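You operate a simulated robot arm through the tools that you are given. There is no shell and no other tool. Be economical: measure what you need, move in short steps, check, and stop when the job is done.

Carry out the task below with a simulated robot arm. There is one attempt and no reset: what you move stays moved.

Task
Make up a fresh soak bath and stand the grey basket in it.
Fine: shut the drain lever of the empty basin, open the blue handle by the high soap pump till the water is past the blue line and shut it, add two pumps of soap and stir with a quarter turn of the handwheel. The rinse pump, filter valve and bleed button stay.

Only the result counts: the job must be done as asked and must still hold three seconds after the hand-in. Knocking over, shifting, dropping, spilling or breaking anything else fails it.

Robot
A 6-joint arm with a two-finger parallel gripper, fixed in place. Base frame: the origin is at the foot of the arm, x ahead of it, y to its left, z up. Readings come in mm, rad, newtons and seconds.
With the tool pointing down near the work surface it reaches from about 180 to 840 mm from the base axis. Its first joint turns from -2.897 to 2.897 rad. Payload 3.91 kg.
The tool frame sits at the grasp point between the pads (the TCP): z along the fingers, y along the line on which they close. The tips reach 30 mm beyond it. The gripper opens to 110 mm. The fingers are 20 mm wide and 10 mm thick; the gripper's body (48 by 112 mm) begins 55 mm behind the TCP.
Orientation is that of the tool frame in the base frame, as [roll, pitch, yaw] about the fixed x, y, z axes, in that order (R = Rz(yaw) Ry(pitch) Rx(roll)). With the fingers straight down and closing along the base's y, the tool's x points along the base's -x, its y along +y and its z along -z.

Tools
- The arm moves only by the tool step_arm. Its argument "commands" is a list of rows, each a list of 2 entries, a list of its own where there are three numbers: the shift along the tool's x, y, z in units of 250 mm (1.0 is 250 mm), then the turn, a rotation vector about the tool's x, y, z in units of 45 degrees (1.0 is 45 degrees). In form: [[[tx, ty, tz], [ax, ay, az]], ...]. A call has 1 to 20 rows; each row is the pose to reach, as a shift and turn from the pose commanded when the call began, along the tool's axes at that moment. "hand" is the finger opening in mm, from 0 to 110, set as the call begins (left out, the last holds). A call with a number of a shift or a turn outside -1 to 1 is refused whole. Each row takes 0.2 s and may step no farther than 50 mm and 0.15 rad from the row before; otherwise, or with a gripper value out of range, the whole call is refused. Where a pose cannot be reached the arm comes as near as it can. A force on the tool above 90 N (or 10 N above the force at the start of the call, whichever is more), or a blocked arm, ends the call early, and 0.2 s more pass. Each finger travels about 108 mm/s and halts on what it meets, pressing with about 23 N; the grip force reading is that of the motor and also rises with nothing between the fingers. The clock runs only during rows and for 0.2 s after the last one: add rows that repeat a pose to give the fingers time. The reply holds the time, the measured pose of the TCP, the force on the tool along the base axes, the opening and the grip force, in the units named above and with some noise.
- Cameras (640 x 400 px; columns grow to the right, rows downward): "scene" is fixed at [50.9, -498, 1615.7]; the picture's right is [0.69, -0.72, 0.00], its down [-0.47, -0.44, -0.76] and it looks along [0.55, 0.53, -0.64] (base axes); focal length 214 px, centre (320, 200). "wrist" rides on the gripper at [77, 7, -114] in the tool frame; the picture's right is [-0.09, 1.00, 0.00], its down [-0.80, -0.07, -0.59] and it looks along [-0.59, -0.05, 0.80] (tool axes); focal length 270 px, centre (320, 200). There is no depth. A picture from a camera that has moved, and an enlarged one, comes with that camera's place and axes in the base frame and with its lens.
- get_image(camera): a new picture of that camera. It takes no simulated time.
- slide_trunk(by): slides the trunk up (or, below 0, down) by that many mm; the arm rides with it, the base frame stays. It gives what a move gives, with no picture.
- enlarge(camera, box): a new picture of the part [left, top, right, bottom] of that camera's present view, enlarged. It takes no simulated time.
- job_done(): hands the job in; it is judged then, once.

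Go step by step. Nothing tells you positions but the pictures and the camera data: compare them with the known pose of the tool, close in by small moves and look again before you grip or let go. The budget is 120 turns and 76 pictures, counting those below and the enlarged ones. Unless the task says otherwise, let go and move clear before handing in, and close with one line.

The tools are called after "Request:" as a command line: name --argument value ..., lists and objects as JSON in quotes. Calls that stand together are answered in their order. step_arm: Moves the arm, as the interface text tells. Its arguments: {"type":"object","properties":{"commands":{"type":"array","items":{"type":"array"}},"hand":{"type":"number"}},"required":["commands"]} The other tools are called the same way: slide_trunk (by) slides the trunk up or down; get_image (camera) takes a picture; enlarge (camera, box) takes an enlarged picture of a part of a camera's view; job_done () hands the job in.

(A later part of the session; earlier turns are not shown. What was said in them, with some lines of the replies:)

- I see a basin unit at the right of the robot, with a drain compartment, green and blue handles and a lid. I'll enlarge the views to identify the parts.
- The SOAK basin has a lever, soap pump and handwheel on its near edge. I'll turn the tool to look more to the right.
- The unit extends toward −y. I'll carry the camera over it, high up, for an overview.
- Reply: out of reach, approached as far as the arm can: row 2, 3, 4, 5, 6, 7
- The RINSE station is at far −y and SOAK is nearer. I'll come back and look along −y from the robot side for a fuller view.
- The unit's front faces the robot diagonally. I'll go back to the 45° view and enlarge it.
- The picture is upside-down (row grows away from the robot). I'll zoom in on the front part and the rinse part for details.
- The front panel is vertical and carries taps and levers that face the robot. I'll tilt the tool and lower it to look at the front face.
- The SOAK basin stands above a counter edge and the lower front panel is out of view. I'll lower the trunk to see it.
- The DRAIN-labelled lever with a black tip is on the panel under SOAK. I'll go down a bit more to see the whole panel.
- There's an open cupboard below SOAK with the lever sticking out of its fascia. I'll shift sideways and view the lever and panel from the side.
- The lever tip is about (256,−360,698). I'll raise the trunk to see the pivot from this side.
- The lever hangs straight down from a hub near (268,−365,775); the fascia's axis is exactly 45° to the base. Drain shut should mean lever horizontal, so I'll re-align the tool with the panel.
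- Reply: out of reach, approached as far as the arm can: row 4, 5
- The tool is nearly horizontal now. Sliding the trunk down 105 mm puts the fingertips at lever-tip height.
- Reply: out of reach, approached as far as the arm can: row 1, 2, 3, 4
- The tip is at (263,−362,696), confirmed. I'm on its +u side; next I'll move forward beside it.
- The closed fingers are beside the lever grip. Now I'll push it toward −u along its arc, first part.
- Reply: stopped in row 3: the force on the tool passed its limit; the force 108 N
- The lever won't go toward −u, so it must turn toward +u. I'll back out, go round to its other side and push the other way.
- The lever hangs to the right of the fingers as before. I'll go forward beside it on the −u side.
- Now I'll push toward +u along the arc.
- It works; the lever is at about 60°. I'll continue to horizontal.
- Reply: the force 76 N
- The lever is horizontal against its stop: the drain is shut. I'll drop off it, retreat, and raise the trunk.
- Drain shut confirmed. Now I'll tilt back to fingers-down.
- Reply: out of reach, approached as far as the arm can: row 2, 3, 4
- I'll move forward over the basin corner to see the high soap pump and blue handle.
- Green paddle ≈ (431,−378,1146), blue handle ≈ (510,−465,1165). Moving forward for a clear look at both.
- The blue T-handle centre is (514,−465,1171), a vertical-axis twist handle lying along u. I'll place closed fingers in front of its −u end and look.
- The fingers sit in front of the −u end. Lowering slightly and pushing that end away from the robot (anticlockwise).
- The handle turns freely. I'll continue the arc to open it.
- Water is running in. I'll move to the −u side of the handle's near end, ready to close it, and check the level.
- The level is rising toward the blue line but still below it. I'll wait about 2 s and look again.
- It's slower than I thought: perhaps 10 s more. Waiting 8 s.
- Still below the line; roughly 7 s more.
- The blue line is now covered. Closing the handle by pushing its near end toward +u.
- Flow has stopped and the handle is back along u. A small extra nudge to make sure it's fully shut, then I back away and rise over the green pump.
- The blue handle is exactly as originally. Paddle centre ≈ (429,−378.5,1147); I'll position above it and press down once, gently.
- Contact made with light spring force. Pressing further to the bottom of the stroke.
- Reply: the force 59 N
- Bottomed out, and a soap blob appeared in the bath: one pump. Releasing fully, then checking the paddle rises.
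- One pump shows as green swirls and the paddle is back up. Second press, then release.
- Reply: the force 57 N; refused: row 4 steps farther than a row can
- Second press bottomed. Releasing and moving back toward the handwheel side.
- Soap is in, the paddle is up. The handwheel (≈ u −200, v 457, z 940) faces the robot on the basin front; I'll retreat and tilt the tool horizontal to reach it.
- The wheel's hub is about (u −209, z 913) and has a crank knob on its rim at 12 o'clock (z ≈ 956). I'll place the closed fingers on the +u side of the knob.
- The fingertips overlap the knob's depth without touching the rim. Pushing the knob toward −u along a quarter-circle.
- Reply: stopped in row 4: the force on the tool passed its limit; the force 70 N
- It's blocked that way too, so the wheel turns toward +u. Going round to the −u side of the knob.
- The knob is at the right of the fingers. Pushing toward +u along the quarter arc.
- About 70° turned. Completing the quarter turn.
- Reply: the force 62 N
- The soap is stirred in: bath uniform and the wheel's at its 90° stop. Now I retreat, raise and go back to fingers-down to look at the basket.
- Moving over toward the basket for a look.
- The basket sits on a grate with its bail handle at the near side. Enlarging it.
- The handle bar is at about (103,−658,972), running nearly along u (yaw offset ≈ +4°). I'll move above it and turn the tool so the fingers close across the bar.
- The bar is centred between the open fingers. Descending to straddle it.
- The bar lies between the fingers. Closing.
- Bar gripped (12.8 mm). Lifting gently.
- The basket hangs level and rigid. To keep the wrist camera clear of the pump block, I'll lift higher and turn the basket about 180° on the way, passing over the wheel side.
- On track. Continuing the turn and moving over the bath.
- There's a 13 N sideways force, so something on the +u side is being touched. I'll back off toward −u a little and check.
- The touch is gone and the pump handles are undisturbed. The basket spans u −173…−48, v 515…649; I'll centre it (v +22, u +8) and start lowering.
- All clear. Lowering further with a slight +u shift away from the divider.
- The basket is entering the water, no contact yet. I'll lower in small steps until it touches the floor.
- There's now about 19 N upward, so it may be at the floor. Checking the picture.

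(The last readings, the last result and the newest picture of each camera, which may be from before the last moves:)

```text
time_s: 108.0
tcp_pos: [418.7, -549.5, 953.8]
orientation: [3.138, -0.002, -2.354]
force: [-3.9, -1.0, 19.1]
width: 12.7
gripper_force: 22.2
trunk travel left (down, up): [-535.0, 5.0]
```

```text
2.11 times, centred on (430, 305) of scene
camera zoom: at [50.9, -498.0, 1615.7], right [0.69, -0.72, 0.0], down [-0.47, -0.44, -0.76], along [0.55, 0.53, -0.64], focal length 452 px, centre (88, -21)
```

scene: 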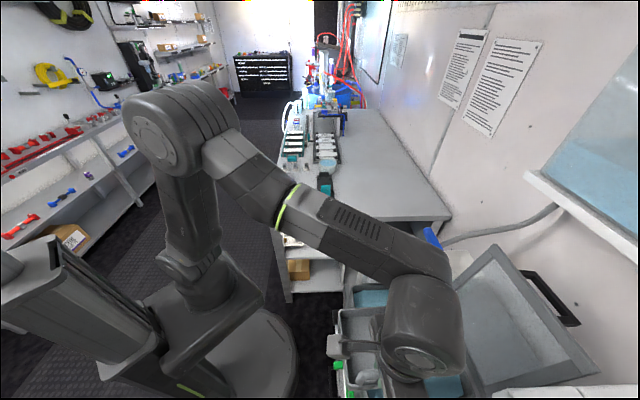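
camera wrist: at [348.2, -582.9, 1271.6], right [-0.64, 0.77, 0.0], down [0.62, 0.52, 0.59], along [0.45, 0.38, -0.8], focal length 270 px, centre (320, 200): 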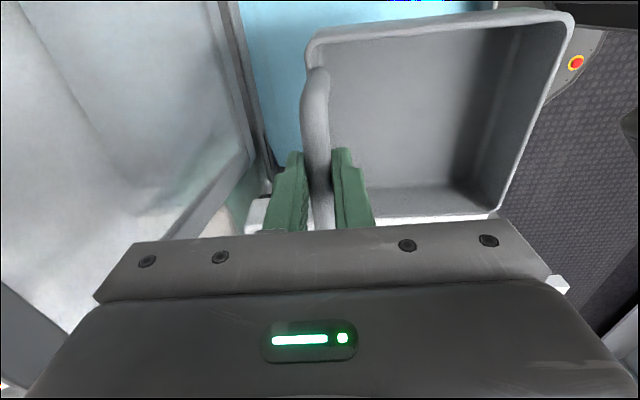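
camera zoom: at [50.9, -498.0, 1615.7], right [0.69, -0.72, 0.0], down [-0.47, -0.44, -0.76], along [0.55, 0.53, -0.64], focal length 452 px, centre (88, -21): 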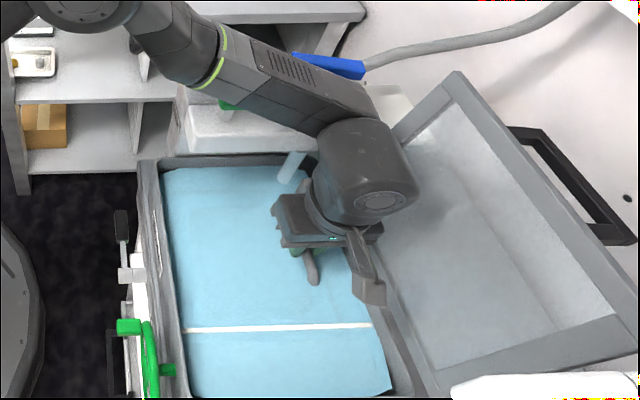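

The forearm knocked the blue handle open again and water is running. The basket is on the floor, so I'll release, rise at once and close the handle.

Request:
step_arm --commands '[[[0, 0, 0], [0, 0, 0]], [[0, 0, -0.18], [0, 0, 0]], [[0, 0, -0.37], [0, 0, 0]], [[0, 0, -0.56], [0, 0, 0]], [[0, 0, -0.75], [0, 0, 0]], [[0, 0, -0.92], [0, 0, 0]], [[-0.17, 0.06, -0.92], [0, 0, 0]], [[-0.34, 0.12, -0.92], [0, 0, 0]]]' --hand 45

Request:
get_image --camera "wrist"

```text
time_s: 109.8
tcp_pos: [459.0, -470.5, 1183.0]
orientation: [3.138, -0.001, -2.355]
force: [0.7, -0.1, 0.4]
width: 45.0
gripper_force: 0.0
trunk travel left (down, up): [-535.0, 5.0]
```

```text
2 pictures are left
camera wrist: at [399.4, -520.3, 1297.3], right [-0.64, 0.77, 0.0], down [0.62, 0.52, 0.59], along [0.45, 0.38, -0.81], focal length 270 px, centre (320, 200)
```

wrist: 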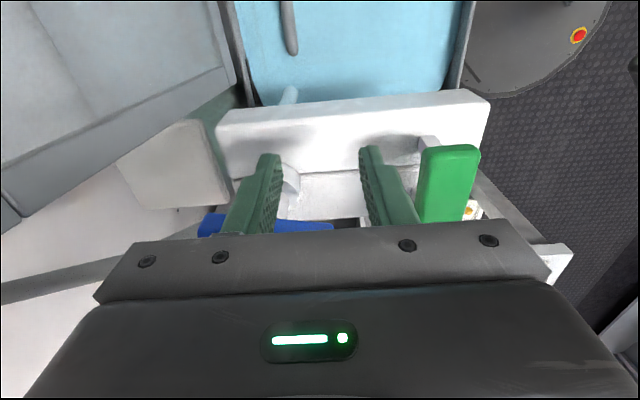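

The handle's near end is right ahead (+u). Closing the fingers and pushing it shut along the same arc as before.

Request:
step_arm --commands '[[[-0.06, 0.002, 0], [0, 0, 0]], [[-0.1, 0.004, 0], [0, 0, 0]], [[-0.144, 0.026, 0], [0, 0, 0]], [[-0.199, 0.027, 0], [0, 0, 0]], [[-0.252, 0.01, 0], [0, 0, 0]], [[-0.296, -0.024, 0], [0, 0, 0]], [[-0.312, -0.05, 0], [0, 0, 0]], [[-0.32, -0.082, 0], [0, 0, 0]], [[-0.32, -0.082, 0], [0, 0, 0]]]' --hand 0

Request:
step_arm --commands '[[[0, 0.08, 0], [0, 0, 0]], [[0, 0.1, -0.15], [0, 0, 0]], [[0, 0.1, -0.33], [0, 0, 0]], [[0.1, 0.25, -0.33], [0, 0, 0]], [[0.15, 0.43, -0.33], [0, 0, 0]], [[0.15, 0.61, -0.33], [0, 0, 0]], [[0.15, 0.79, -0.33], [0, 0, 0]]]'

Request:
enlarge --camera "scene" --box '[330, 210, 530, 400]'

```text
time_s: 111.8
tcp_pos: [530.0, -426.1, 1182.5]
orientation: [3.136, 0.001, -2.355]
force: [-14.7, 9.1, -2.9]
width: 0.0
gripper_force: 23.0
trunk travel left (down, up): [-535.0, 5.0]
```

```text
time_s: 113.4
tcp_pos: [364.8, -314.8, 1265.8]
orientation: [3.139, 0.0, -2.358]
force: [-0.3, -0.3, 0.6]
width: 0.1
gripper_force: 22.9
trunk travel left (down, up): [-535.0, 5.0]
```

```text
2.11 times, centred on (430, 305) of scene
camera zoom: at [50.9, -498.0, 1615.7], right [0.69, -0.72, 0.0], down [-0.47, -0.44, -0.76], along [0.55, 0.53, -0.64], focal length 452 px, centre (88, -21)
```

zoom: 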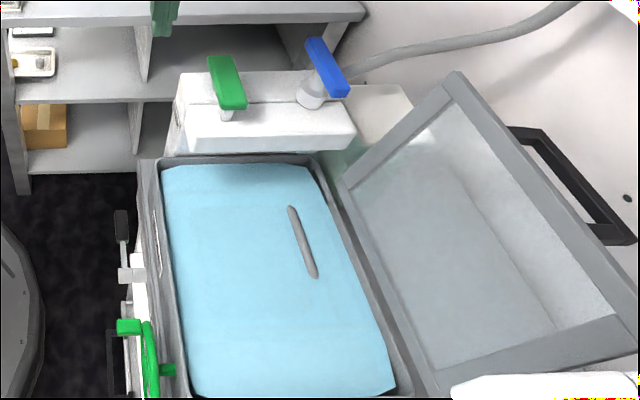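

The blue handle is shut against its stop and no water is running. The drain and wheel are unchanged, the basket stands in the bath with its handle bar showing, and the arm is clear, so I'm handing in.

Request:
job_done

```text
The job is handed in.
```

I made up the soak bath, and the grey basket stands in it: drain shut, water past the blue line, two soap pumps, stirred a quarter turn, blue handle shut. While I lowered the basket, the forearm knocked the blue handle open for about 5 seconds before I closed it again. The bath is therefore fuller than planned, over the divider slat, but I saw no spill over the rim.
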